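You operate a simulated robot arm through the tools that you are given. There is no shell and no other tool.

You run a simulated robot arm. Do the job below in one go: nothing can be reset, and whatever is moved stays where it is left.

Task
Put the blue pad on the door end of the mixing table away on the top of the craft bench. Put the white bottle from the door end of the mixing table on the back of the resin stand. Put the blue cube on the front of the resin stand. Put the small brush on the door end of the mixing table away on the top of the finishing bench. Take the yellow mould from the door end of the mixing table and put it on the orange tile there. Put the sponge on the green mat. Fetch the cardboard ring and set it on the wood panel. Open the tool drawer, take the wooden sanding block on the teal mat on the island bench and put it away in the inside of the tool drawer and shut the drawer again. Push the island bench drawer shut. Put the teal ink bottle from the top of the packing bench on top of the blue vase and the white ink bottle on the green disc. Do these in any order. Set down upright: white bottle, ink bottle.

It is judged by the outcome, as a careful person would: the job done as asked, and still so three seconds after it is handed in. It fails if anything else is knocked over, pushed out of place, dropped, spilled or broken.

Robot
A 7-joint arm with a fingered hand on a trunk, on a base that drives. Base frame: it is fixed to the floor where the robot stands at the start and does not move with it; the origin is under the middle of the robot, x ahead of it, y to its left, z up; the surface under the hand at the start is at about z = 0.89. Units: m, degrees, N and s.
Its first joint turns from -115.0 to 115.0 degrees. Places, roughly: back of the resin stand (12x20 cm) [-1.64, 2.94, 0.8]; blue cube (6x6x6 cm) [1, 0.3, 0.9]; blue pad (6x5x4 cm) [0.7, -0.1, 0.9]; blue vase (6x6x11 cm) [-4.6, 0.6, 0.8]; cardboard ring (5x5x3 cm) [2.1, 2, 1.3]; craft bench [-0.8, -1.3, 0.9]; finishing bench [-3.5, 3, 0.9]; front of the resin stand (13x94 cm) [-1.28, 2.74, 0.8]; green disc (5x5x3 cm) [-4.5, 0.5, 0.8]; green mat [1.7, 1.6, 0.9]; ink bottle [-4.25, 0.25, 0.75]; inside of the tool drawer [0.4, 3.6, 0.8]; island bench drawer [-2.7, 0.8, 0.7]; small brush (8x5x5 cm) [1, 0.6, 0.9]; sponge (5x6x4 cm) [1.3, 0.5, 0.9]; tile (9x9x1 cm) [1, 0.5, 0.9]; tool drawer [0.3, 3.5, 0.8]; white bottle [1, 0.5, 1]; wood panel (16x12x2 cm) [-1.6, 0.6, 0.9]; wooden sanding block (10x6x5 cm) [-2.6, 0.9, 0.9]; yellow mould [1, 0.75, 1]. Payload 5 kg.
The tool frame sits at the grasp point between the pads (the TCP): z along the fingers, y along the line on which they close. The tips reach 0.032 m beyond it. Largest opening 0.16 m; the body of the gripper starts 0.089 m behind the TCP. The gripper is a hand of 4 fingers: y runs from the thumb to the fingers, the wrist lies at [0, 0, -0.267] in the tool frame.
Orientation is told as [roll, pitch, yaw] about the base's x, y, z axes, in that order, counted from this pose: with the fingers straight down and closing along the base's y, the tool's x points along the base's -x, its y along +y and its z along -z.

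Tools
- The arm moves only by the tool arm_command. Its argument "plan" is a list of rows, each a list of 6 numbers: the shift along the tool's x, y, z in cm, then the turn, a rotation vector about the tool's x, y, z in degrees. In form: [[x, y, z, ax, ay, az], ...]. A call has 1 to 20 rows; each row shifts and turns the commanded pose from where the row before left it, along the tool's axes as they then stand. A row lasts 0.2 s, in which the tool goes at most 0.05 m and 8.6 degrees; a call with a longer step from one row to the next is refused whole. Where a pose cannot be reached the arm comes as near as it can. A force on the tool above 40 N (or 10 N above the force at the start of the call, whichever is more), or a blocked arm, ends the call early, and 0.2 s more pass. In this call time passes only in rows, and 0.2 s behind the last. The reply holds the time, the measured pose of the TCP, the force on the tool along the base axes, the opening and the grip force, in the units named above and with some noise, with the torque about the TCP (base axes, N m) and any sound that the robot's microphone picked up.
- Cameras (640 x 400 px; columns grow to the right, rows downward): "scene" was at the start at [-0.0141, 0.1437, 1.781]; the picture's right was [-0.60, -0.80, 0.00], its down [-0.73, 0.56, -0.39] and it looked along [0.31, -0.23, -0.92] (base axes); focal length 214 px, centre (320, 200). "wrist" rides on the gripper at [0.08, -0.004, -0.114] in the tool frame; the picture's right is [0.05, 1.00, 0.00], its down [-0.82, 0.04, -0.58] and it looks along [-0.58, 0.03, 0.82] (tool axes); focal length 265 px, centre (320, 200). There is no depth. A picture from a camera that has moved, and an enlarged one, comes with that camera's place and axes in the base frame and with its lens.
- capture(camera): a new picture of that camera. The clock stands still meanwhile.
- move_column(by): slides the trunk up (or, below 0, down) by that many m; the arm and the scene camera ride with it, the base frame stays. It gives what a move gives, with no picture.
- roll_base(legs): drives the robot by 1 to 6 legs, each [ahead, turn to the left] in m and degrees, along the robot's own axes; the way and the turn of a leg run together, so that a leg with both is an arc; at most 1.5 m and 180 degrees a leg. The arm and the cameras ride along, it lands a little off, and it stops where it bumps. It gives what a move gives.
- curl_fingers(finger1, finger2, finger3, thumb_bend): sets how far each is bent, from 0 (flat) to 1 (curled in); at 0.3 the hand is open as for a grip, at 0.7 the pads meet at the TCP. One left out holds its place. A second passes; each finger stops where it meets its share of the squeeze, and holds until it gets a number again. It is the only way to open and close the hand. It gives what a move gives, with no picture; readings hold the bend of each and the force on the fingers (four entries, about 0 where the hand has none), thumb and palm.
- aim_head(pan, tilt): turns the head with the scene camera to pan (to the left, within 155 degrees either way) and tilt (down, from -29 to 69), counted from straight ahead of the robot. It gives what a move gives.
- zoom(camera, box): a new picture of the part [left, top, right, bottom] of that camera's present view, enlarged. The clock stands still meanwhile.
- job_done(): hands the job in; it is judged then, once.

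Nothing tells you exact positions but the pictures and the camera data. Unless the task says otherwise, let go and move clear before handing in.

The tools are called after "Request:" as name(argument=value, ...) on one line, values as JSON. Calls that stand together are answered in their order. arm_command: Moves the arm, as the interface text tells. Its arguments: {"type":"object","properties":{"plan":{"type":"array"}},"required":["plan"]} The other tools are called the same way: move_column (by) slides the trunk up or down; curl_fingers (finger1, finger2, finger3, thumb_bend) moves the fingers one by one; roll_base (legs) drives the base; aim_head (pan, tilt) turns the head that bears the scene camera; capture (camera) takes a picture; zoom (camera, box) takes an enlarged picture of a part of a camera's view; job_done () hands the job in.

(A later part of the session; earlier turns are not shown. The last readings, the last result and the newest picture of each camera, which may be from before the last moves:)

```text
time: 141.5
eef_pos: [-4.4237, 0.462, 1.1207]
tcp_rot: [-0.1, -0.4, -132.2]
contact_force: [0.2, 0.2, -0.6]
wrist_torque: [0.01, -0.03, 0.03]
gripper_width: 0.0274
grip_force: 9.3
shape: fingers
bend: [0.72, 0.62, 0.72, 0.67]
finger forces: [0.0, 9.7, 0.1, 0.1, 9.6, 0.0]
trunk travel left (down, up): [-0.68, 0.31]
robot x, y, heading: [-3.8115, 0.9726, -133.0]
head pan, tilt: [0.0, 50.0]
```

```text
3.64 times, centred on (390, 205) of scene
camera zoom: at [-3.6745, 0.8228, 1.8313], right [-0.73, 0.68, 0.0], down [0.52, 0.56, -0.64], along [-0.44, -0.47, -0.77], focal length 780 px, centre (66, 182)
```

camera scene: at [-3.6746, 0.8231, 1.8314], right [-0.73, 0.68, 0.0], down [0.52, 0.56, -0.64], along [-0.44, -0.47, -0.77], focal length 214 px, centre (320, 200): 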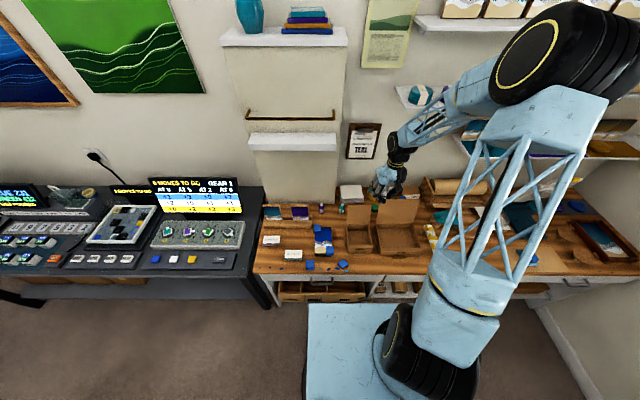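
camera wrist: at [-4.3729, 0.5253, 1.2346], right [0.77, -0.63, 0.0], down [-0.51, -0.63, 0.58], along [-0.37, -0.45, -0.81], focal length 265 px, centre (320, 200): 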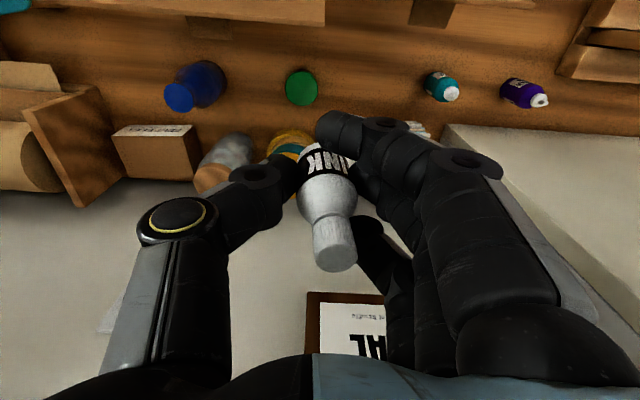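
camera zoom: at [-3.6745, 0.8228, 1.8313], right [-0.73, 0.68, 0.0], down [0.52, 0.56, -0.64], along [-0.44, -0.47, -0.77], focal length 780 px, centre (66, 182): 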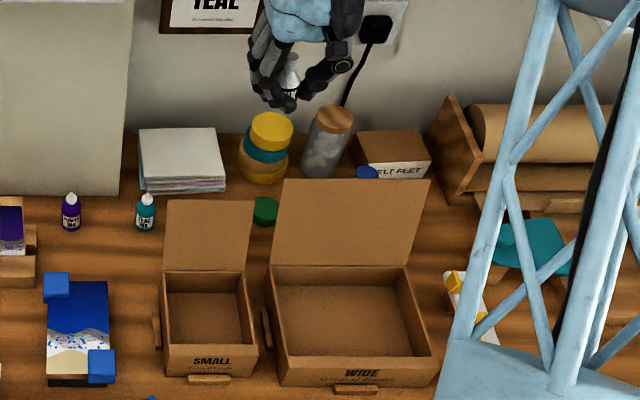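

Clear view now: the disc centre is at about (-4.453,0.472) and the lids are about 8 cm in front of it. I centre over it and descend halfway.

Request:
arm_command(plan=[[-1.5, -2.8, 0, 0, 0, 0], [0, 0, 3, 0, 0, 0], [0, 0, 3, 0, 0, 0], [0, 0, 3, 0, 0, 0], [0, 0, 3, 0, 0, 0]])

Request:
capture(camera="wrist")

Request:
zoom(camera="scene", box=[330, 150, 450, 260])

```text
time: 142.7
eef_pos: [-4.4533, 0.4683, 1.0011]
tcp_rot: [-0.1, -0.3, -132.1]
contact_force: [0.3, -0.4, -1.0]
wrist_torque: [0.07, 0.02, 0.01]
gripper_width: 0.0274
grip_force: 9.6
shape: fingers
bend: [0.72, 0.62, 0.72, 0.67]
finger forces: [0.0, 9.7, 0.1, 0.0, 9.7, 0.1]
trunk travel left (down, up): [-0.68, 0.31]
robot x, y, heading: [-3.81, 0.9727, -133.1]
head pan, tilt: [0.0, 50.0]
```

```text
taken
camera wrist: at [-4.402, 0.5314, 1.1145], right [0.78, -0.63, 0.0], down [-0.51, -0.63, 0.58], along [-0.37, -0.45, -0.81], focal length 265 px, centre (320, 200)
```

wrist: 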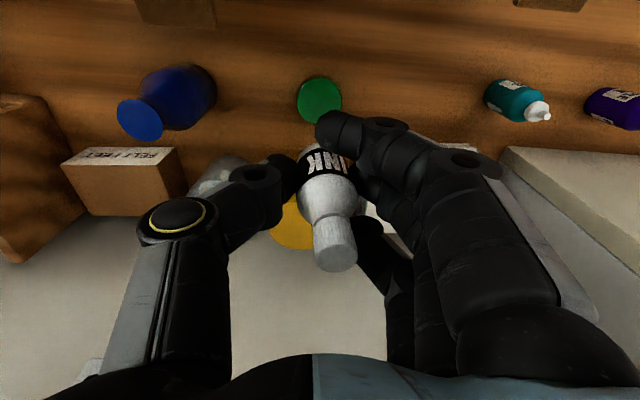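

```text
3.64 times, centred on (390, 205) of scene
camera zoom: at [-3.6727, 0.8213, 1.8312], right [-0.73, 0.68, 0.0], down [0.52, 0.56, -0.64], along [-0.44, -0.47, -0.77], focal length 780 px, centre (66, 182)
```

zoom: 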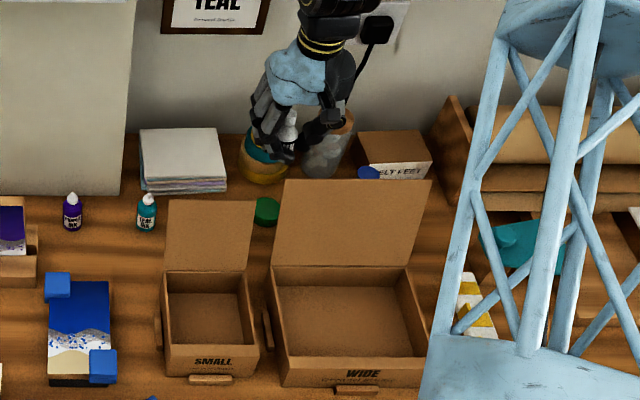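

Bottle is centred over the disc within a few millimetres. Descend further, gently.

Request:
arm_command(plan=[[0.3, 0, 3, 0, 0, 0], [0, 0, 3, 0, 0, 0], [0, 0, 2.5, 0, 0, 0], [0, 0, 1.5, 0, 0, 0]])

Request:
capture(camera="wrist")

Request:
zoom(camera="scene", box=[330, 150, 450, 260])

```text
time: 143.7
eef_pos: [-4.4521, 0.4724, 0.9014]
tcp_rot: [0.0, -0.3, -132.2]
contact_force: [-1.1, -1.4, -0.2]
wrist_torque: [0.01, -0.02, 0.0]
gripper_width: 0.0275
grip_force: 9.5
shape: fingers
bend: [0.72, 0.62, 0.72, 0.67]
finger forces: [0.0, 9.7, 0.1, 0.0, 9.6, 0.0]
trunk travel left (down, up): [-0.68, 0.31]
robot x, y, heading: [-3.8093, 0.9684, -133.2]
head pan, tilt: [0.0, 50.0]
```

```text
taken
camera wrist: at [-4.4019, 0.5353, 1.0148], right [0.77, -0.63, 0.0], down [-0.51, -0.63, 0.58], along [-0.37, -0.45, -0.81], focal length 265 px, centre (320, 200)
```

wrist: 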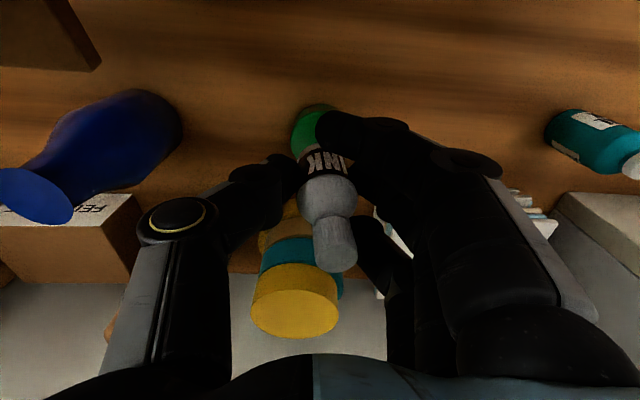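

```text
3.64 times, centred on (390, 205) of scene
camera zoom: at [-3.6741, 0.8232, 1.8314], right [-0.73, 0.68, 0.0], down [0.52, 0.56, -0.64], along [-0.44, -0.47, -0.77], focal length 780 px, centre (66, 182)
```

zoom: 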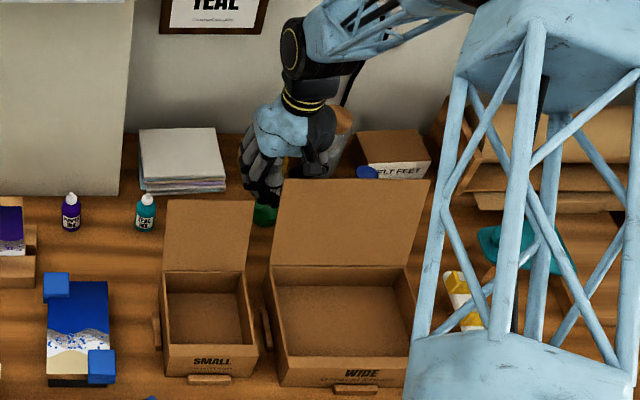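

Alignment is good. Final lowering in small steps until contact.

Request:
arm_command(plan=[[0.2, 0, 0.6, 0, 0, 0], [0, 0, 0.5, 0, 0, 0], [0, 0, 0.3, 0, 0, 0], [0, 0, 0.3, 0, 0, 0]])

```text
time: 144.9
eef_pos: [-4.4556, 0.4711, 0.8902]
tcp_rot: [-0.2, -0.7, -132.1]
contact_force: [-1.8, -2.8, 16.8]
wrist_torque: [1.39, -1.17, -0.02]
gripper_width: 0.0272
grip_force: 9.8
shape: fingers
bend: [0.72, 0.62, 0.72, 0.67]
finger forces: [0.0, 9.6, 0.0, 0.1, 9.5, 0.1]
trunk travel left (down, up): [-0.68, 0.31]
robot x, y, heading: [-3.8099, 0.9742, -133.3]
head pan, tilt: [0.0, 50.0]
stopped in row 4: the force on the tool passed its limit at 41 N (the readings are from after the stop); the commanded pose is now the measured one
```

Contact with the disc. I check, relieve the push slightly, then open gently.

Request:
arm_command(plan=[[0, 0, -0.15, 0, 0, 0]])

Request:
capture(camera="wrist")

Request:
zoom(camera="scene", box=[360, 180, 420, 235])

```text
time: 145.3
eef_pos: [-4.4526, 0.4726, 0.8867]
tcp_rot: [-0.1, -0.5, -132.2]
contact_force: [0.6, -0.2, 1.8]
wrist_torque: [0.17, -0.1, -0.02]
gripper_width: 0.0276
grip_force: 9.8
shape: fingers
bend: [0.72, 0.62, 0.72, 0.67]
finger forces: [0.1, 9.5, 0.1, 0.0, 9.6, 0.1]
trunk travel left (down, up): [-0.68, 0.31]
robot x, y, heading: [-3.8096, 0.9744, -133.2]
head pan, tilt: [0.0, 50.0]
```

```text
taken
camera wrist: at [-4.4019, 0.5358, 1.0004], right [0.77, -0.63, 0.0], down [-0.51, -0.63, 0.58], along [-0.37, -0.45, -0.81], focal length 265 px, centre (320, 200)
```

wrist: 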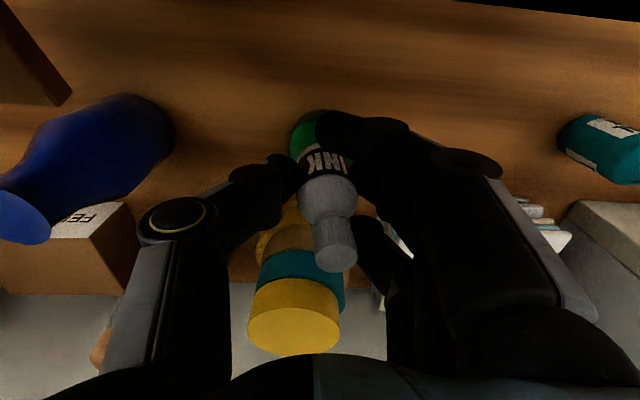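

```text
7.27 times, centred on (390, 208) of scene
camera zoom: at [-3.6736, 0.8234, 1.831], right [-0.73, 0.68, 0.0], down [0.52, 0.56, -0.64], along [-0.44, -0.47, -0.77], focal length 1560 px, centre (-189, 146)
```

zoom: 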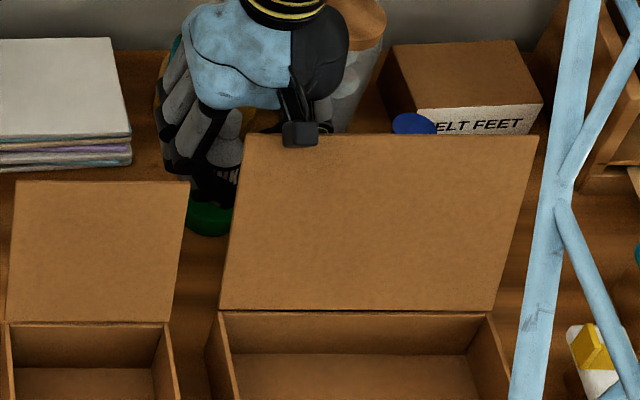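

The bottle rests on the disc. I open the fingers only a little and check it stands.

Request:
curl_fingers(finger1=0.55, finger2=0.55, finger3=0.55, thumb_bend=0.57)

Request:
capture(camera="wrist")

```text
time: 146.3
eef_pos: [-4.4545, 0.4726, 0.8888]
tcp_rot: [0.0, -0.6, -132.2]
contact_force: [-0.8, 0.4, 0.6]
wrist_torque: [-0.04, 0.03, 0.04]
gripper_width: 0.069
grip_force: 0.0
shape: fingers
bend: [0.55, 0.55, 0.55, 0.56]
finger forces: [0.1, 0.0, 0.0, 0.0, 0.0, 0.0]
trunk travel left (down, up): [-0.68, 0.31]
robot x, y, heading: [-3.8084, 0.9749, -133.2]
head pan, tilt: [0.0, 50.0]
```

```text
taken
camera wrist: at [-4.4025, 0.5352, 1.0017], right [0.77, -0.63, 0.0], down [-0.51, -0.63, 0.59], along [-0.37, -0.45, -0.81], focal length 265 px, centre (320, 200)
```

wrist: 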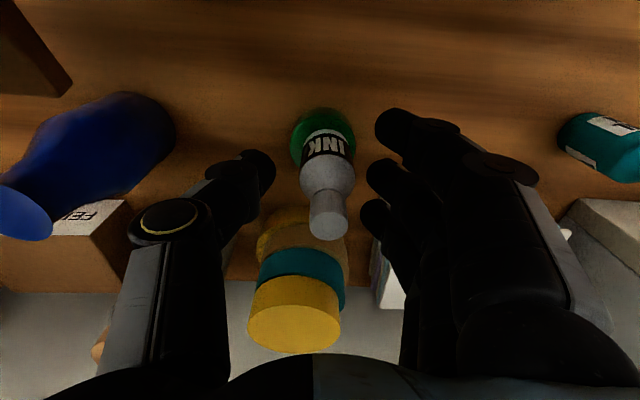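

The white ink bottle stands on the green disc. I raise the hand straight up, clear of the lids.

Request:
arm_command(plan=[[0, 0, -2, 0, 0, 0], [0, 0, -3, 0, 0, 0], [0, 0, -4, 0, 0, 0], [0, 0, -4.5, 0, 0, 0], [0, 0, -4.5, 0, 0, 0], [0, 0, -4.5, 0, 0, 0]])

Request:
capture(camera="wrist")

Request:
zoom(camera="scene", box=[330, 160, 430, 235])

```text
time: 147.7
eef_pos: [-4.4498, 0.475, 1.1102]
tcp_rot: [-0.1, -0.2, -132.2]
contact_force: [-0.3, -0.5, 0.6]
wrist_torque: [-0.02, 0.03, 0.02]
gripper_width: 0.0693
grip_force: 0.0
shape: fingers
bend: [0.55, 0.55, 0.55, 0.56]
finger forces: [0.1, 0.0, 0.0, 0.0, 0.0, 0.0]
trunk travel left (down, up): [-0.68, 0.31]
robot x, y, heading: [-3.8136, 0.9755, -133.2]
head pan, tilt: [0.0, 50.0]
```

```text
taken
camera wrist: at [-4.3989, 0.5372, 1.2235], right [0.78, -0.63, 0.0], down [-0.51, -0.63, 0.58], along [-0.37, -0.45, -0.81], focal length 265 px, centre (320, 200)
```

wrist: 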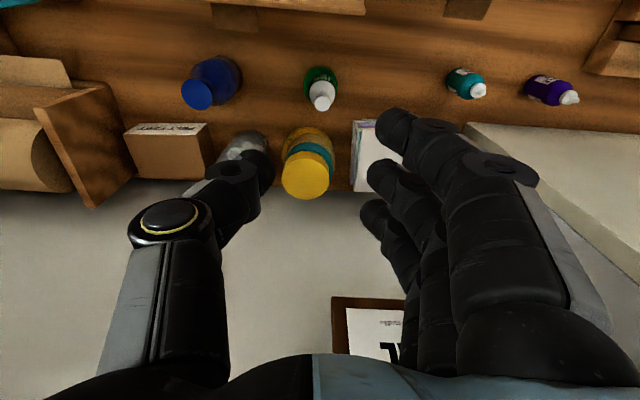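

```text
5.33 times, centred on (380, 198) of scene
camera zoom: at [-3.6735, 0.8236, 1.8305], right [-0.73, 0.68, 0.0], down [0.52, 0.56, -0.64], along [-0.44, -0.47, -0.77], focal length 1144 px, centre (0, 213)
```

zoom: 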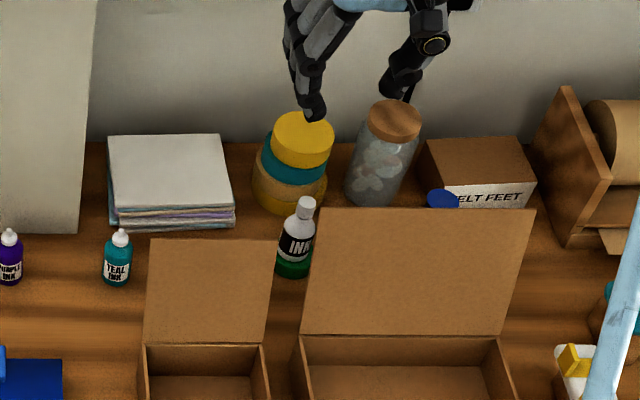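

The white ink bottle stands upright on the disc (the earlier resistance was my wrist camera touching the lid's top edge; the box has not moved, and I'll avoid that). For the teal bottle I come down beside it, with the hand turned so the camera stays off the small lid.

Request:
arm_command(plan=[[0.7, 3.6, 0, 0, 0, 0], [0.7, 3.6, 0, 0, 0, 0], [0.7, 3.5, 0, 0, 0, 0], [0, 0, 0, 0, 0, 7.1], [0, 0, 0, 0, 0, 7.1], [0, 0, 3, 0, 0, 0], [0, 0, 3, 0, 0, 0]])

Request:
capture(camera="wrist")

Request:
zoom(camera="scene", box=[310, 130, 430, 235])

```text
time: 149.3
eef_pos: [-4.3594, 0.4169, 1.0536]
tcp_rot: [0.0, -0.7, -146.5]
contact_force: [0.4, -0.6, 0.1]
wrist_torque: [0.0, -0.02, -0.02]
gripper_width: 0.0695
grip_force: 0.0
shape: fingers
bend: [0.55, 0.55, 0.55, 0.56]
finger forces: [0.0, 0.0, 0.1, 0.0, 0.0, 0.0]
trunk travel left (down, up): [-0.68, 0.31]
robot x, y, heading: [-3.8106, 0.9747, -132.9]
head pan, tilt: [0.0, 50.0]
```

```text
taken
camera wrist: at [-4.2936, 0.4651, 1.1659], right [0.6, -0.8, 0.0], down [-0.65, -0.48, 0.59], along [-0.47, -0.35, -0.81], focal length 265 px, centre (320, 200)
```

wrist: 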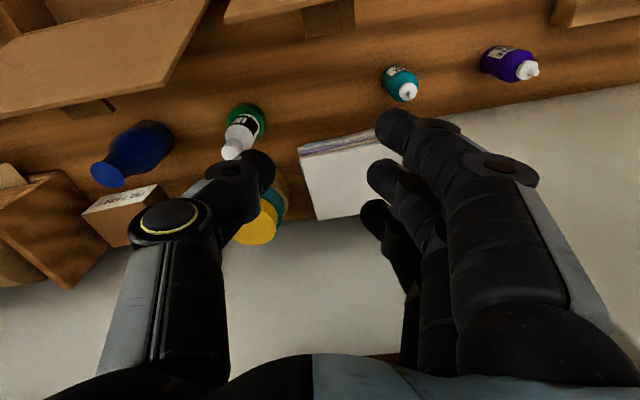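

```text
3.81 times, centred on (370, 182) of scene
camera zoom: at [-3.6739, 0.8227, 1.8314], right [-0.73, 0.68, 0.0], down [0.52, 0.56, -0.64], along [-0.44, -0.47, -0.77], focal length 817 px, centre (130, 267)
```

zoom: 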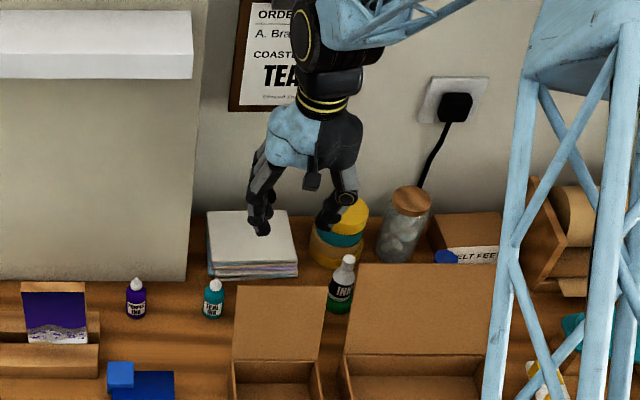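

Teal bottle at about (-4.289,0.352). Descend beside it, then slide over it above its cap.

Request:
arm_command(plan=[[0, 0, 3.5, 0, 0, 0], [0, 0, 3.5, 0, 0, 0], [0, 0, 2.5, 0, 0, 0], [0.76, 3.1, 0, 0, 0, 0], [0.76, 3.1, 0, 0, 0, 0], [0.76, 3.1, 0, 0, 0, 0]])

Request:
capture(camera="wrist")

Request:
zoom(camera="scene", box=[310, 130, 430, 235])

```text
time: 150.7
eef_pos: [-4.2901, 0.3515, 0.957]
tcp_rot: [0.0, -0.6, -146.4]
contact_force: [0.3, -0.3, 0.4]
wrist_torque: [0.04, 0.03, 0.01]
gripper_width: 0.0695
grip_force: 0.1
shape: fingers
bend: [0.55, 0.55, 0.55, 0.56]
finger forces: [0.0, 0.0, 0.0, 0.0, 0.1, 0.1]
trunk travel left (down, up): [-0.68, 0.31]
robot x, y, heading: [-3.8107, 0.968, -133.1]
head pan, tilt: [0.0, 50.0]
```

```text
taken
camera wrist: at [-4.224, 0.3998, 1.0706], right [0.6, -0.8, 0.0], down [-0.65, -0.48, 0.59], along [-0.47, -0.35, -0.81], focal length 265 px, centre (320, 200)
```

wrist: 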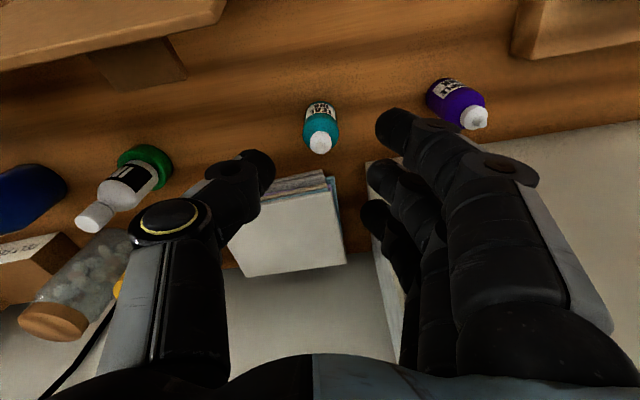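

```text
3.81 times, centred on (370, 182) of scene
camera zoom: at [-3.6729, 0.8224, 1.8312], right [-0.73, 0.68, 0.0], down [0.52, 0.56, -0.64], along [-0.44, -0.47, -0.77], focal length 817 px, centre (130, 267)
```

zoom: 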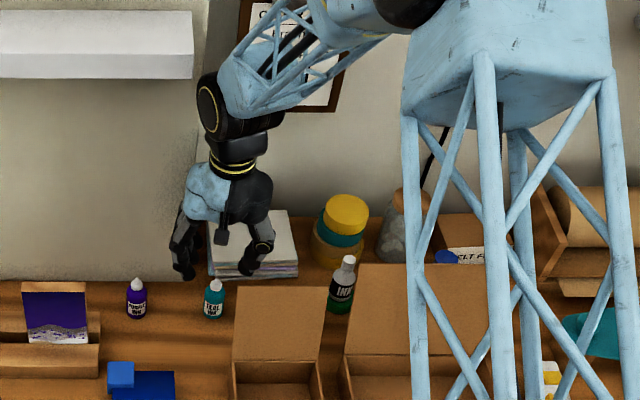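

Aligned with clearances on both sides. I descend to grip height and close.

Request:
arm_command(plan=[[0.4, 0, 3, 0, 0, 0], [0, 0, 3, 0, 0, 0], [0, 0, 2.5, 0, 0, 0], [0, 0, 1.3, 0, 0, 0]])

Request:
capture(camera="wrist")

Request:
zoom(camera="scene", box=[330, 170, 400, 235])

```text
time: 151.7
eef_pos: [-4.287, 0.3529, 0.8599]
tcp_rot: [0.0, -0.6, -146.5]
contact_force: [-0.9, -0.1, 0.2]
wrist_torque: [0.02, 0.02, -0.04]
gripper_width: 0.0694
grip_force: 0.1
shape: fingers
bend: [0.55, 0.55, 0.55, 0.56]
finger forces: [0.1, 0.1, 0.0, 0.1, 0.0, 0.1]
trunk travel left (down, up): [-0.68, 0.31]
robot x, y, heading: [-3.8078, 0.9766, -133.1]
head pan, tilt: [0.0, 50.0]
```

```text
taken
camera wrist: at [-4.222, 0.4023, 0.9728], right [0.6, -0.8, 0.0], down [-0.65, -0.48, 0.59], along [-0.47, -0.35, -0.81], focal length 265 px, centre (320, 200)
```

wrist: 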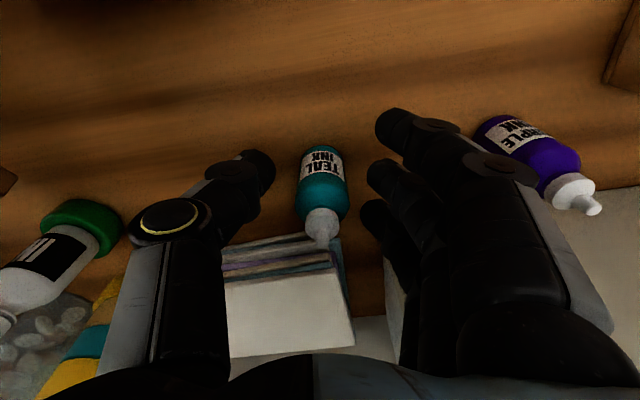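

```text
6.15 times, centred on (365, 202) of scene
camera zoom: at [-3.6738, 0.823, 1.8314], right [-0.73, 0.68, 0.0], down [0.52, 0.56, -0.64], along [-0.44, -0.47, -0.77], focal length 1320 px, centre (43, 185)
```

zoom: 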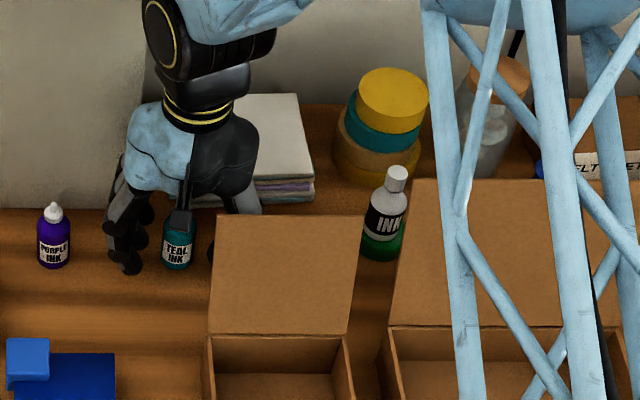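

I lower another 8 mm onto the bottle's body and close.

Request:
arm_command(plan=[[0.2, 0, 0.8, 0, 0, 0]])

Request:
curl_fingers(finger1=0.72, finger2=0.72, finger3=0.72, thumb_bend=0.7)

Request:
capture(camera="wrist")

```text
time: 152.1
eef_pos: [-4.2858, 0.3541, 0.851]
tcp_rot: [0.0, -0.6, -146.4]
contact_force: [0.1, -0.4, 0.3]
wrist_torque: [-0.03, -0.02, -0.01]
gripper_width: 0.0696
grip_force: 0.1
shape: fingers
bend: [0.55, 0.55, 0.55, 0.56]
finger forces: [0.1, 0.1, 0.0, 0.0, 0.0, 0.1]
trunk travel left (down, up): [-0.68, 0.31]
robot x, y, heading: [-3.8082, 0.9729, -132.9]
head pan, tilt: [0.0, 50.0]
```

```text
time: 153.1
eef_pos: [-4.2854, 0.354, 0.8519]
tcp_rot: [0.0, -0.6, -146.4]
contact_force: [0.2, -0.6, -0.3]
wrist_torque: [0.01, -0.02, 0.01]
gripper_width: 0.0277
grip_force: 13.0
shape: fingers
bend: [0.72, 0.69, 0.7, 0.67]
finger forces: [0.0, 5.4, 8.1, 0.0, 12.2, 0.1]
trunk travel left (down, up): [-0.68, 0.31]
robot x, y, heading: [-3.8114, 0.972, -133.1]
head pan, tilt: [0.0, 50.0]
```

```text
taken
camera wrist: at [-4.2203, 0.4033, 0.9648], right [0.6, -0.8, 0.0], down [-0.65, -0.48, 0.59], along [-0.47, -0.35, -0.81], focal length 265 px, centre (320, 200)
```

wrist: 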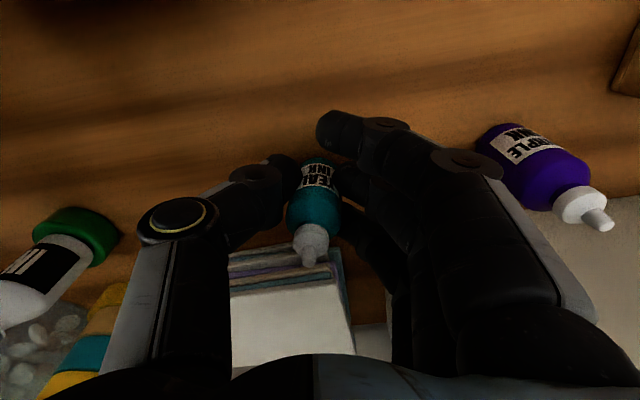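

The teal bottle is held by thumb and two fingers. I lift it, slide back out from under the shelf, go up, and move over the blue vase.

Request:
arm_command(plan=[[0, 0, -3, 0, 0, 0], [0, 0, -3.7, 0, 0, 0], [0, 0, -3.7, 0, 0, 0], [-0.76, -3.1, 0, 0, 0, 0], [-0.76, -3.1, 0, 0, 0, 0], [-0.76, -3.1, 0, 0, 0, 0], [0, 0, -4.5, 0, 0, 0], [0, 0, -4.5, 0, 0, 0], [0, 0, -4.5, 0, 0, 0], [0, 0, -4.5, 0, 0, 0], [-1.35, -3.8, 0, 0, 0, 0], [-1.35, -3.8, 0, 0, 0, 0], [-1.35, -3.8, 0, 0, 0, 0], [-1.35, -3.8, 0, 0, 0, 0], [-1.35, -3.8, 0, 0, 0, 0], [-1.35, -3.7, 0, 0, 0, 0]])

Request:
capture(camera="wrist")

Request:
zoom(camera="scene", box=[310, 130, 430, 235])

```text
time: 156.7
eef_pos: [-4.5315, 0.5778, 1.1398]
tcp_rot: [0.2, -0.3, -146.2]
contact_force: [-9.7, -4.2, 4.0]
wrist_torque: [0.36, -1.07, -0.02]
gripper_width: 0.0278
grip_force: 14.2
shape: fingers
bend: [0.72, 0.7, 0.7, 0.67]
finger forces: [0.0, 6.4, 9.3, 0.0, 11.6, 0.0]
trunk travel left (down, up): [-0.68, 0.31]
robot x, y, heading: [-3.8092, 0.974, -132.9]
head pan, tilt: [0.0, 50.0]
stopped in row 16: the arm was blocked; the commanded pose is now the measured one
```

```text
taken
camera wrist: at [-4.4674, 0.6271, 1.2543], right [0.6, -0.8, 0.0], down [-0.65, -0.49, 0.58], along [-0.46, -0.35, -0.81], focal length 265 px, centre (320, 200)
```

wrist: 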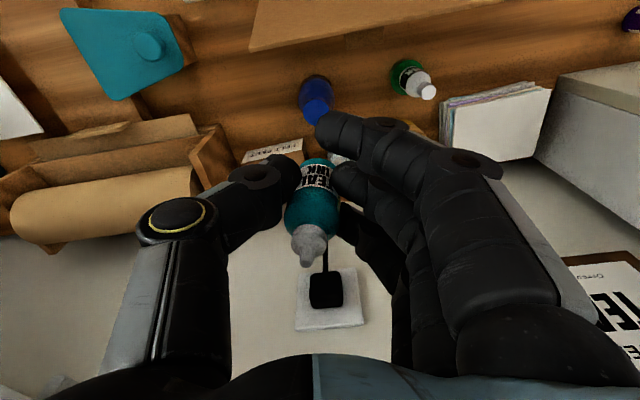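

```text
3.81 times, centred on (370, 182) of scene
camera zoom: at [-3.5978, 0.7868, 1.8273], right [-0.73, 0.68, 0.04], down [0.49, 0.58, -0.65], along [-0.47, -0.46, -0.76], focal length 817 px, centre (130, 267)
```

zoom: 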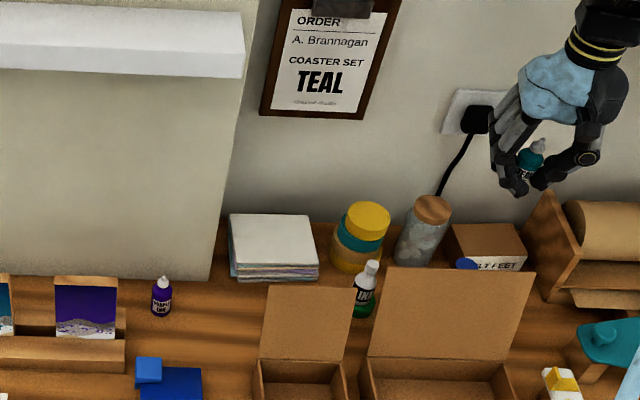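

The arm's elbow has come up against my own head mast (the scene camera shifted), so I back off a few centimetres and check.

Request:
arm_command(plan=[[0.7, 2, 0, 0, 0, 0], [0.7, 2, 0, 0, 0, 0], [0.7, 2, 0, 0, 0, 0]])

Request:
capture(camera="scene")

```text
time: 157.5
eef_pos: [-4.4883, 0.5338, 1.1313]
tcp_rot: [0.0, 0.2, -146.4]
contact_force: [1.0, 8.5, -4.6]
wrist_torque: [-0.76, 0.0, -0.02]
gripper_width: 0.0276
grip_force: 13.5
shape: fingers
bend: [0.72, 0.7, 0.7, 0.67]
finger forces: [0.0, 6.3, 9.3, 0.0, 11.7, 0.0]
trunk travel left (down, up): [-0.68, 0.31]
robot x, y, heading: [-3.8091, 0.9735, -133.1]
head pan, tilt: [0.0, 50.0]
```

```text
taken
camera scene: at [-3.6796, 0.835, 1.8333], right [-0.73, 0.69, -0.01], down [0.53, 0.55, -0.64], along [-0.44, -0.47, -0.76], focal length 214 px, centre (320, 200)
```

scene: 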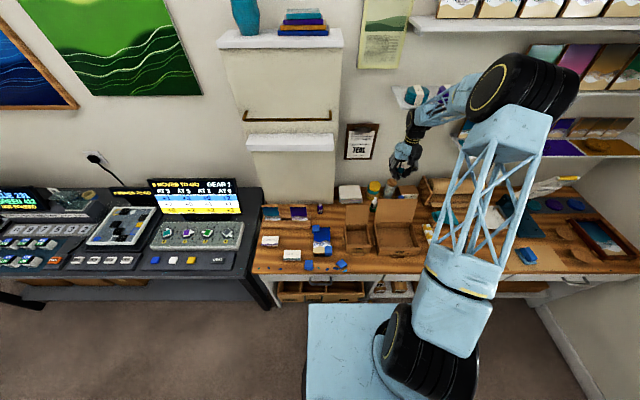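

The elbow seems to be near the wall shelves on the right. I zoom in to check that nothing there was disturbed.

Request:
zoom(camera="scene", box=[380, 0, 640, 200])

Request:
zoom(camera="scene", box=[420, 60, 560, 160])

```text
2.00 times, centred on (510, 100) of scene
camera zoom: at [-3.6796, 0.835, 1.8333], right [-0.73, 0.69, -0.01], down [0.53, 0.55, -0.64], along [-0.44, -0.47, -0.76], focal length 429 px, centre (-60, 400)
```

zoom: 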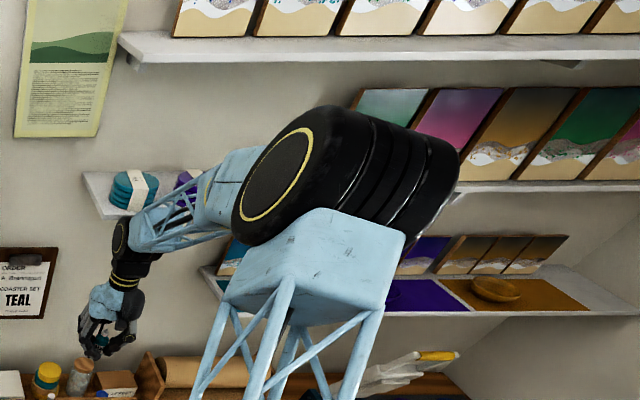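

```text
4.00 times, centred on (490, 110) of scene
camera zoom: at [-3.6796, 0.835, 1.8333], right [-0.73, 0.69, -0.01], down [0.53, 0.55, -0.64], along [-0.44, -0.47, -0.76], focal length 858 px, centre (-360, 560)
```

zoom: 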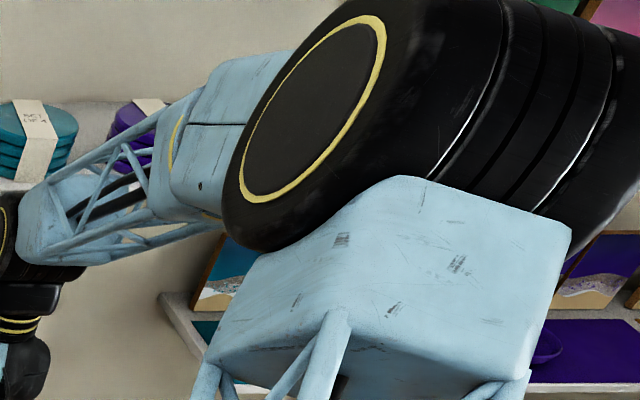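

I hold still a moment and re-read the forces and camera pose.

Request:
arm_command(plan=[[0, 0, 0, 0, 0, 0], [0, 0, 0, 0, 0, 0], [0, 0, 0, 0, 0, 0], [0, 0, 0, 0, 0, 0]])

Request:
capture(camera="scene")

Request:
capture(camera="wrist")

```text
time: 158.5
eef_pos: [-4.5027, 0.5456, 1.1297]
tcp_rot: [0.9, 0.4, -146.2]
contact_force: [0.3, 0.3, -0.5]
wrist_torque: [0.0, 0.01, 0.0]
gripper_width: 0.0278
grip_force: 14.0
shape: fingers
bend: [0.72, 0.7, 0.7, 0.67]
finger forces: [0.0, 6.5, 9.4, 0.0, 11.5, 0.0]
trunk travel left (down, up): [-0.68, 0.31]
robot x, y, heading: [-3.8106, 0.9737, -132.8]
head pan, tilt: [0.0, 50.0]
```

```text
taken
camera scene: at [-3.6718, 0.8291, 1.8317], right [-0.73, 0.68, 0.0], down [0.52, 0.56, -0.64], along [-0.44, -0.47, -0.76], focal length 214 px, centre (320, 200)
```

scene: 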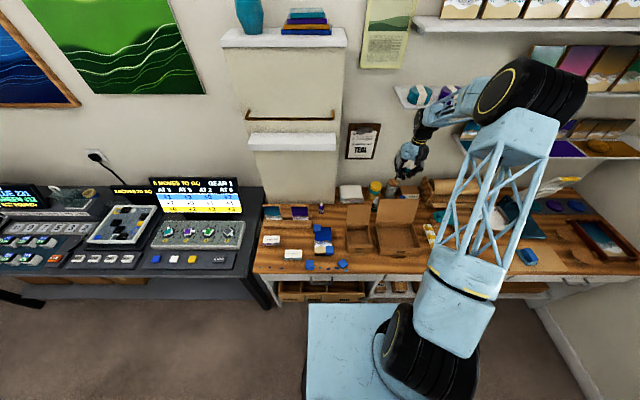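

```text
taken
camera wrist: at [-4.4392, 0.595, 1.2434], right [0.6, -0.8, 0.02], down [-0.66, -0.48, 0.57], along [-0.45, -0.35, -0.82], focal length 265 px, centre (320, 200)
```

wrist: 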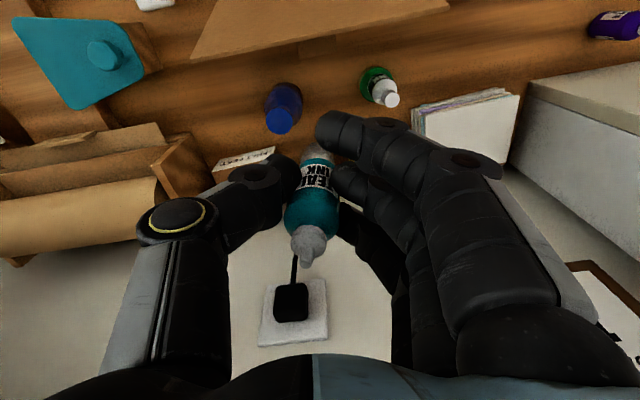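

My wrist had touched the front edge of the wall shelf (z≈1.4) above the vase; nothing on it looks disturbed. I retreat, go back toward the papers side, come down lower, then slide along behind the lids to the vase, staying under the shelf.

Request:
arm_command(plan=[[2.3, -0.5, 0, 0, 0, 0], [2.3, -0.5, 0, 0, 0, 0], [0, 3.6, 0, 0, 0, 0], [0, 3.6, 0, 0, 0, 0], [0, 3.6, 0, 0, 0, 0], [0, 3.6, 0, 0, 0, 0], [0, 3.4, 0, 0, 0, 0]])

Request:
capture(camera="scene")

Request:
capture(camera="wrist")

```text
time: 160.1
eef_pos: [-4.3705, 0.4261, 1.1296]
tcp_rot: [0.8, 0.5, -146.3]
contact_force: [-0.3, -1.0, 0.3]
wrist_torque: [-0.01, 0.01, 0.01]
gripper_width: 0.0278
grip_force: 13.6
shape: fingers
bend: [0.72, 0.7, 0.7, 0.67]
finger forces: [0.0, 6.2, 9.3, 0.0, 11.4, 0.0]
trunk travel left (down, up): [-0.68, 0.31]
robot x, y, heading: [-3.809, 0.9778, -133.2]
head pan, tilt: [0.0, 50.0]
```

```text
taken
camera scene: at [-3.672, 0.823, 1.8312], right [-0.73, 0.68, 0.0], down [0.52, 0.56, -0.64], along [-0.44, -0.47, -0.77], focal length 214 px, centre (320, 200)
```

scene: 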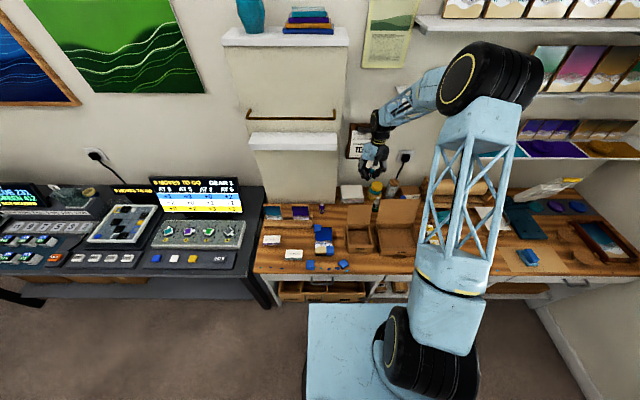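

```text
taken
camera wrist: at [-4.3073, 0.4753, 1.2437], right [0.6, -0.8, 0.01], down [-0.66, -0.48, 0.57], along [-0.45, -0.35, -0.82], focal length 265 px, centre (320, 200)
```

wrist: 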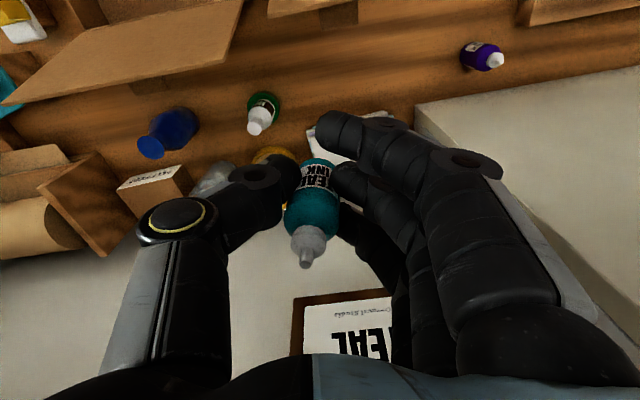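

Now I descend behind the small lid and slide toward the vase under the shelf.

Request:
arm_command(plan=[[0, 0, 3.7, 0, 0, 0], [0, 0, 3.7, 0, 0, 0], [0, 0, 3.4, 0, 0, 0], [-1.2, -3.5, 0, 0, 0, 0], [-1.2, -3.5, 0, 0, 0, 0], [-1.2, -3.5, 0, 0, 0, 0], [-1.2, -3.5, 0, 0, 0, 0]])

Request:
capture(camera="scene")

Request:
capture(camera="wrist")

```text
time: 161.7
eef_pos: [-4.488, 0.5161, 1.0186]
tcp_rot: [1.0, 0.5, -146.3]
contact_force: [0.0, 0.9, -0.4]
wrist_torque: [-0.04, -0.01, 0.0]
gripper_width: 0.0277
grip_force: 13.4
shape: fingers
bend: [0.72, 0.7, 0.7, 0.67]
finger forces: [0.1, 6.2, 9.1, 0.0, 11.3, 0.1]
trunk travel left (down, up): [-0.68, 0.31]
robot x, y, heading: [-3.8072, 0.9745, -132.9]
head pan, tilt: [0.0, 50.0]
```

```text
taken
camera scene: at [-3.6736, 0.8248, 1.8315], right [-0.73, 0.68, 0.0], down [0.52, 0.56, -0.64], along [-0.44, -0.47, -0.77], focal length 214 px, centre (320, 200)
```

scene: 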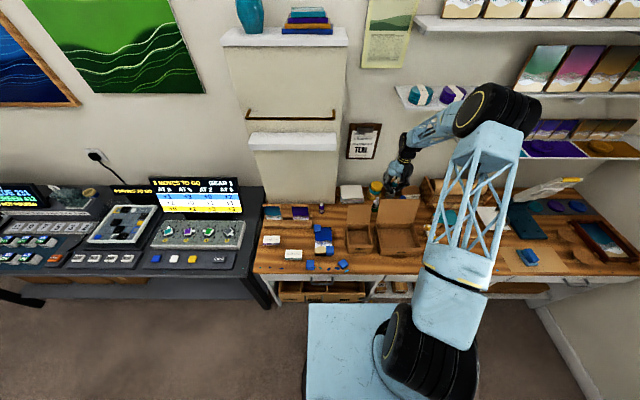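

```text
taken
camera wrist: at [-4.4256, 0.5656, 1.1333], right [0.6, -0.8, 0.02], down [-0.66, -0.48, 0.57], along [-0.45, -0.35, -0.82], focal length 265 px, centre (320, 200)
```

wrist: 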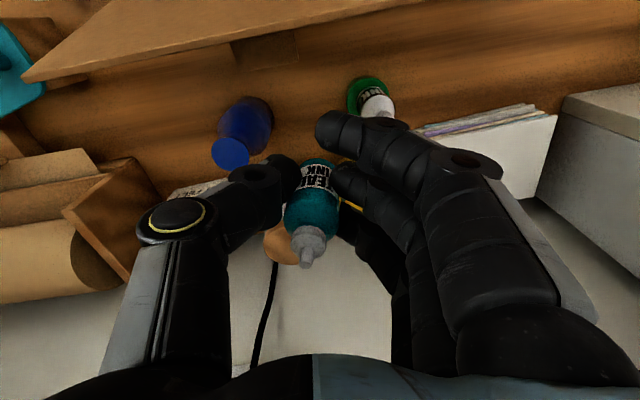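

The coaster sets on the shelf are intact. I slide the remaining distance over the vase, straightening the bottle's slight tilt by 4°.

Request:
arm_command(plan=[[-1.2, -3.6, 0, 2, 0, 0], [-1.2, -3.6, 0, 2, 0, 0]])

Request:
capture(camera="wrist")

Request:
zoom(camera="scene", box=[340, 70, 480, 235])

```text
time: 162.3
eef_pos: [-4.5463, 0.5631, 1.0187]
tcp_rot: [-3.1, 0.4, -146.2]
contact_force: [0.7, -0.4, -1.4]
wrist_torque: [0.0, -0.03, -0.02]
gripper_width: 0.0278
grip_force: 13.2
shape: fingers
bend: [0.72, 0.7, 0.7, 0.67]
finger forces: [0.1, 6.1, 9.1, 0.1, 11.2, 0.0]
trunk travel left (down, up): [-0.68, 0.31]
robot x, y, heading: [-3.8077, 0.975, -132.9]
head pan, tilt: [0.0, 50.0]
```

```text
taken
camera wrist: at [-4.4806, 0.6054, 1.1333], right [0.6, -0.8, -0.05], down [-0.64, -0.52, 0.57], along [-0.48, -0.3, -0.82], focal length 265 px, centre (320, 200)
```

wrist: 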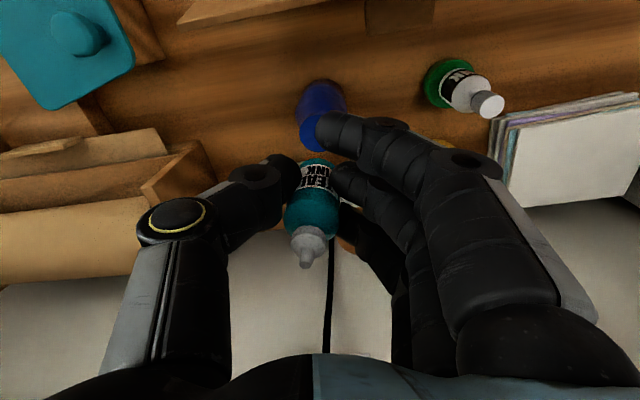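

```text
2.42 times, centred on (410, 152) of scene
camera zoom: at [-3.6733, 0.8243, 1.8314], right [-0.73, 0.68, 0.0], down [0.52, 0.56, -0.64], along [-0.44, -0.47, -0.77], focal length 520 px, centre (102, 315)
```

zoom: 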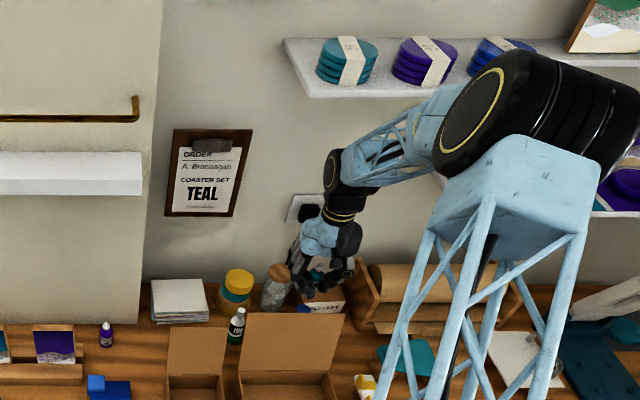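

Centred within a few mm. I descend most of the way, then check.

Request:
arm_command(plan=[[-0.1, -0.6, 1.5, 0, 0, 0], [0, 0, 1.5, 0, 0, 0], [0, 0, 1, 0, 0, 0]])

Request:
capture(camera="wrist")

Request:
zoom(camera="scene", box=[370, 170, 430, 210])

```text
time: 163.1
eef_pos: [-4.552, 0.5697, 0.9784]
tcp_rot: [-3.2, 0.4, -146.3]
contact_force: [-0.1, 0.2, 0.2]
wrist_torque: [-0.01, 0.01, 0.02]
gripper_width: 0.0275
grip_force: 13.7
shape: fingers
bend: [0.72, 0.7, 0.7, 0.67]
finger forces: [0.0, 6.1, 9.1, 0.1, 11.1, 0.1]
trunk travel left (down, up): [-0.68, 0.31]
robot x, y, heading: [-3.8132, 0.9729, -133.3]
head pan, tilt: [0.0, 50.0]
```

```text
taken
camera wrist: at [-4.4857, 0.6118, 1.0939], right [0.6, -0.8, -0.05], down [-0.64, -0.52, 0.57], along [-0.48, -0.3, -0.82], focal length 265 px, centre (320, 200)
```

wrist: 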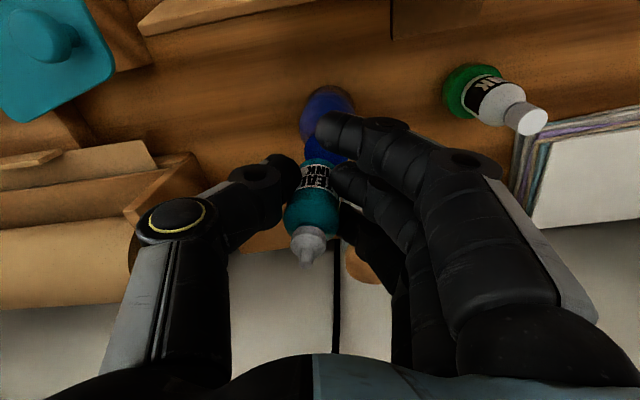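

```text
10.00 times, centred on (400, 190) of scene
camera zoom: at [-3.673, 0.824, 1.8314], right [-0.73, 0.68, 0.0], down [0.52, 0.56, -0.64], along [-0.44, -0.47, -0.77], focal length 2145 px, centre (-480, 300)
```

zoom: 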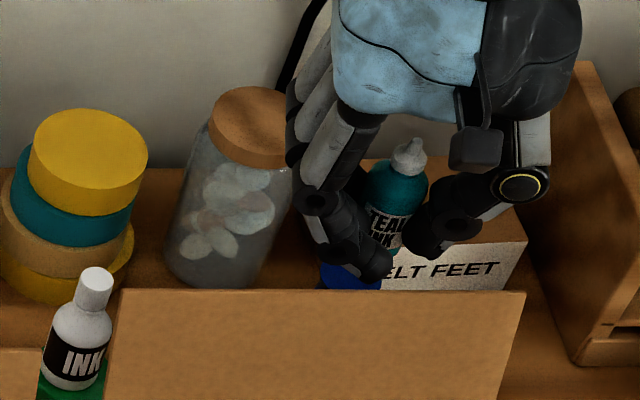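

Bottle and vase top are aligned within about 2-3 mm. I lower in small steps to contact.

Request:
arm_command(plan=[[0.1, 0.2, 0.5, 0, 0, 0], [0, 0, 0.5, 0, 0, 0], [0, 0, 0.3, 0, 0, 0]])

Request:
capture(camera="wrist")

Request:
zoom(camera="scene", box=[370, 170, 430, 210])

```text
time: 163.9
eef_pos: [-4.5508, 0.5676, 0.966]
tcp_rot: [-3.2, 0.4, -146.2]
contact_force: [0.7, -0.1, -0.2]
wrist_torque: [0.0, 0.0, -0.03]
gripper_width: 0.0275
grip_force: 13.1
shape: fingers
bend: [0.72, 0.7, 0.7, 0.67]
finger forces: [0.0, 6.2, 9.1, 0.1, 11.2, 0.1]
trunk travel left (down, up): [-0.68, 0.31]
robot x, y, heading: [-3.8091, 0.9743, -133.2]
head pan, tilt: [0.0, 50.0]
```

```text
taken
camera wrist: at [-4.4836, 0.6108, 1.0806], right [0.6, -0.8, -0.05], down [-0.64, -0.52, 0.57], along [-0.48, -0.3, -0.82], focal length 265 px, centre (320, 200)
```

wrist: 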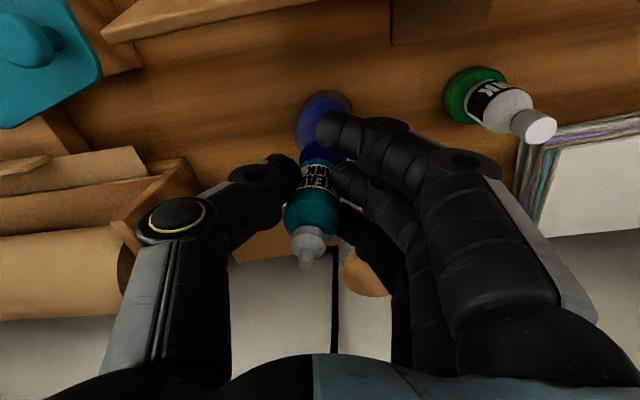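

```text
10.00 times, centred on (400, 190) of scene
camera zoom: at [-3.6728, 0.824, 1.8314], right [-0.73, 0.68, 0.0], down [0.52, 0.56, -0.64], along [-0.44, -0.47, -0.77], focal length 2145 px, centre (-480, 300)
```

zoom: 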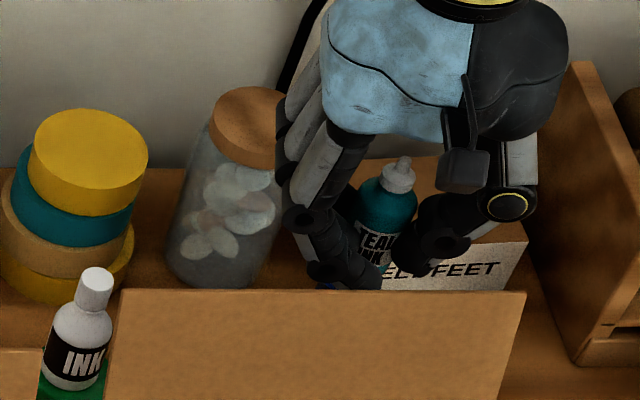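

No contact yet; a few more small steps.

Request:
arm_command(plan=[[0, 0, 0.3, 0, 0, 0], [0, 0, 0.2, 0, 0, 0]])

```text
time: 164.5
eef_pos: [-4.5515, 0.5685, 0.9607]
tcp_rot: [-3.2, 0.4, -146.2]
contact_force: [-0.1, -0.5, -1.7]
wrist_torque: [0.04, 0.0, 0.02]
gripper_width: 0.0274
grip_force: 13.4
shape: fingers
bend: [0.72, 0.7, 0.7, 0.67]
finger forces: [0.1, 6.2, 9.2, 0.0, 11.2, 0.0]
trunk travel left (down, up): [-0.68, 0.31]
robot x, y, heading: [-3.8096, 0.9731, -132.8]
head pan, tilt: [0.0, 50.0]
```

Request:
arm_command(plan=[[0, 0, 0.2, 0, 0, 0], [0, 0, 0.2, 0, 0, 0]])

```text
time: 165.1
eef_pos: [-4.5504, 0.569, 0.9583]
tcp_rot: [-3.2, 0.3, -146.2]
contact_force: [0.1, -1.0, 10.6]
wrist_torque: [-0.01, 0.14, 0.01]
gripper_width: 0.0273
grip_force: 15.7
shape: fingers
bend: [0.72, 0.7, 0.71, 0.68]
finger forces: [0.0, 7.2, 10.8, 0.0, 13.6, 0.1]
trunk travel left (down, up): [-0.68, 0.31]
robot x, y, heading: [-3.8094, 0.9755, -133.0]
head pan, tilt: [0.0, 50.0]
```

Contact at 10 N with almost no torque, so it is centred. I ease off 1 mm and release evenly by a small amount.

Request:
arm_command(plan=[[0, 0, -0.1, 0, 0, 0]])

Request:
curl_fingers(finger1=0.66, finger2=0.64, finger3=0.65, thumb_bend=0.62)

Request:
capture(camera="wrist")

Request:
zoom(camera="scene", box=[370, 170, 430, 210])

```text
time: 165.5
eef_pos: [-4.5515, 0.5692, 0.9587]
tcp_rot: [-3.2, 0.3, -146.2]
contact_force: [-0.2, -1.0, 9.2]
wrist_torque: [0.0, 0.15, 0.03]
gripper_width: 0.0275
grip_force: 15.6
shape: fingers
bend: [0.72, 0.7, 0.71, 0.67]
finger forces: [0.0, 6.7, 11.2, 0.0, 13.1, 0.0]
trunk travel left (down, up): [-0.68, 0.31]
robot x, y, heading: [-3.8079, 0.9722, -133.0]
head pan, tilt: [0.0, 50.0]
```

```text
time: 166.5
eef_pos: [-4.5505, 0.57, 0.9575]
tcp_rot: [-3.2, 0.5, -146.2]
contact_force: [-0.6, -0.9, 0.4]
wrist_torque: [-0.02, 0.03, 0.02]
gripper_width: 0.0393
grip_force: 0.0
shape: fingers
bend: [0.66, 0.64, 0.65, 0.62]
finger forces: [0.1, 0.0, 0.0, 0.1, 0.0, 0.0]
trunk travel left (down, up): [-0.68, 0.31]
robot x, y, heading: [-3.8073, 0.9695, -132.6]
head pan, tilt: [0.0, 50.0]
```

```text
taken
camera wrist: at [-4.4839, 0.6115, 1.0729], right [0.6, -0.8, -0.05], down [-0.64, -0.52, 0.57], along [-0.48, -0.3, -0.82], focal length 265 px, centre (320, 200)
```

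wrist: 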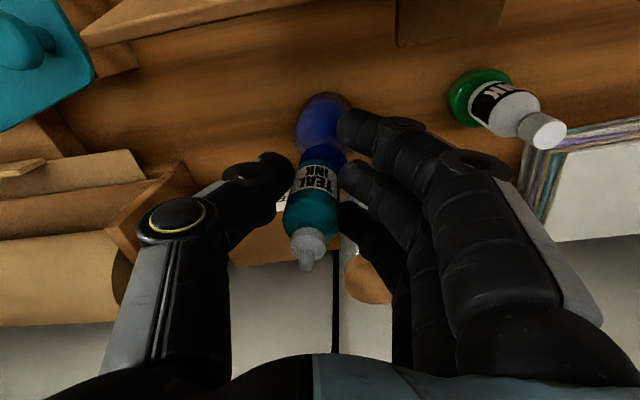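

```text
10.00 times, centred on (400, 190) of scene
camera zoom: at [-3.6729, 0.824, 1.8314], right [-0.73, 0.68, 0.0], down [0.52, 0.56, -0.64], along [-0.44, -0.47, -0.77], focal length 2145 px, centre (-480, 300)
```

zoom: 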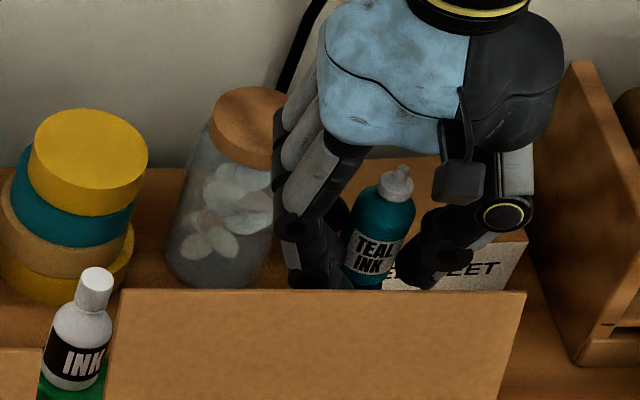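

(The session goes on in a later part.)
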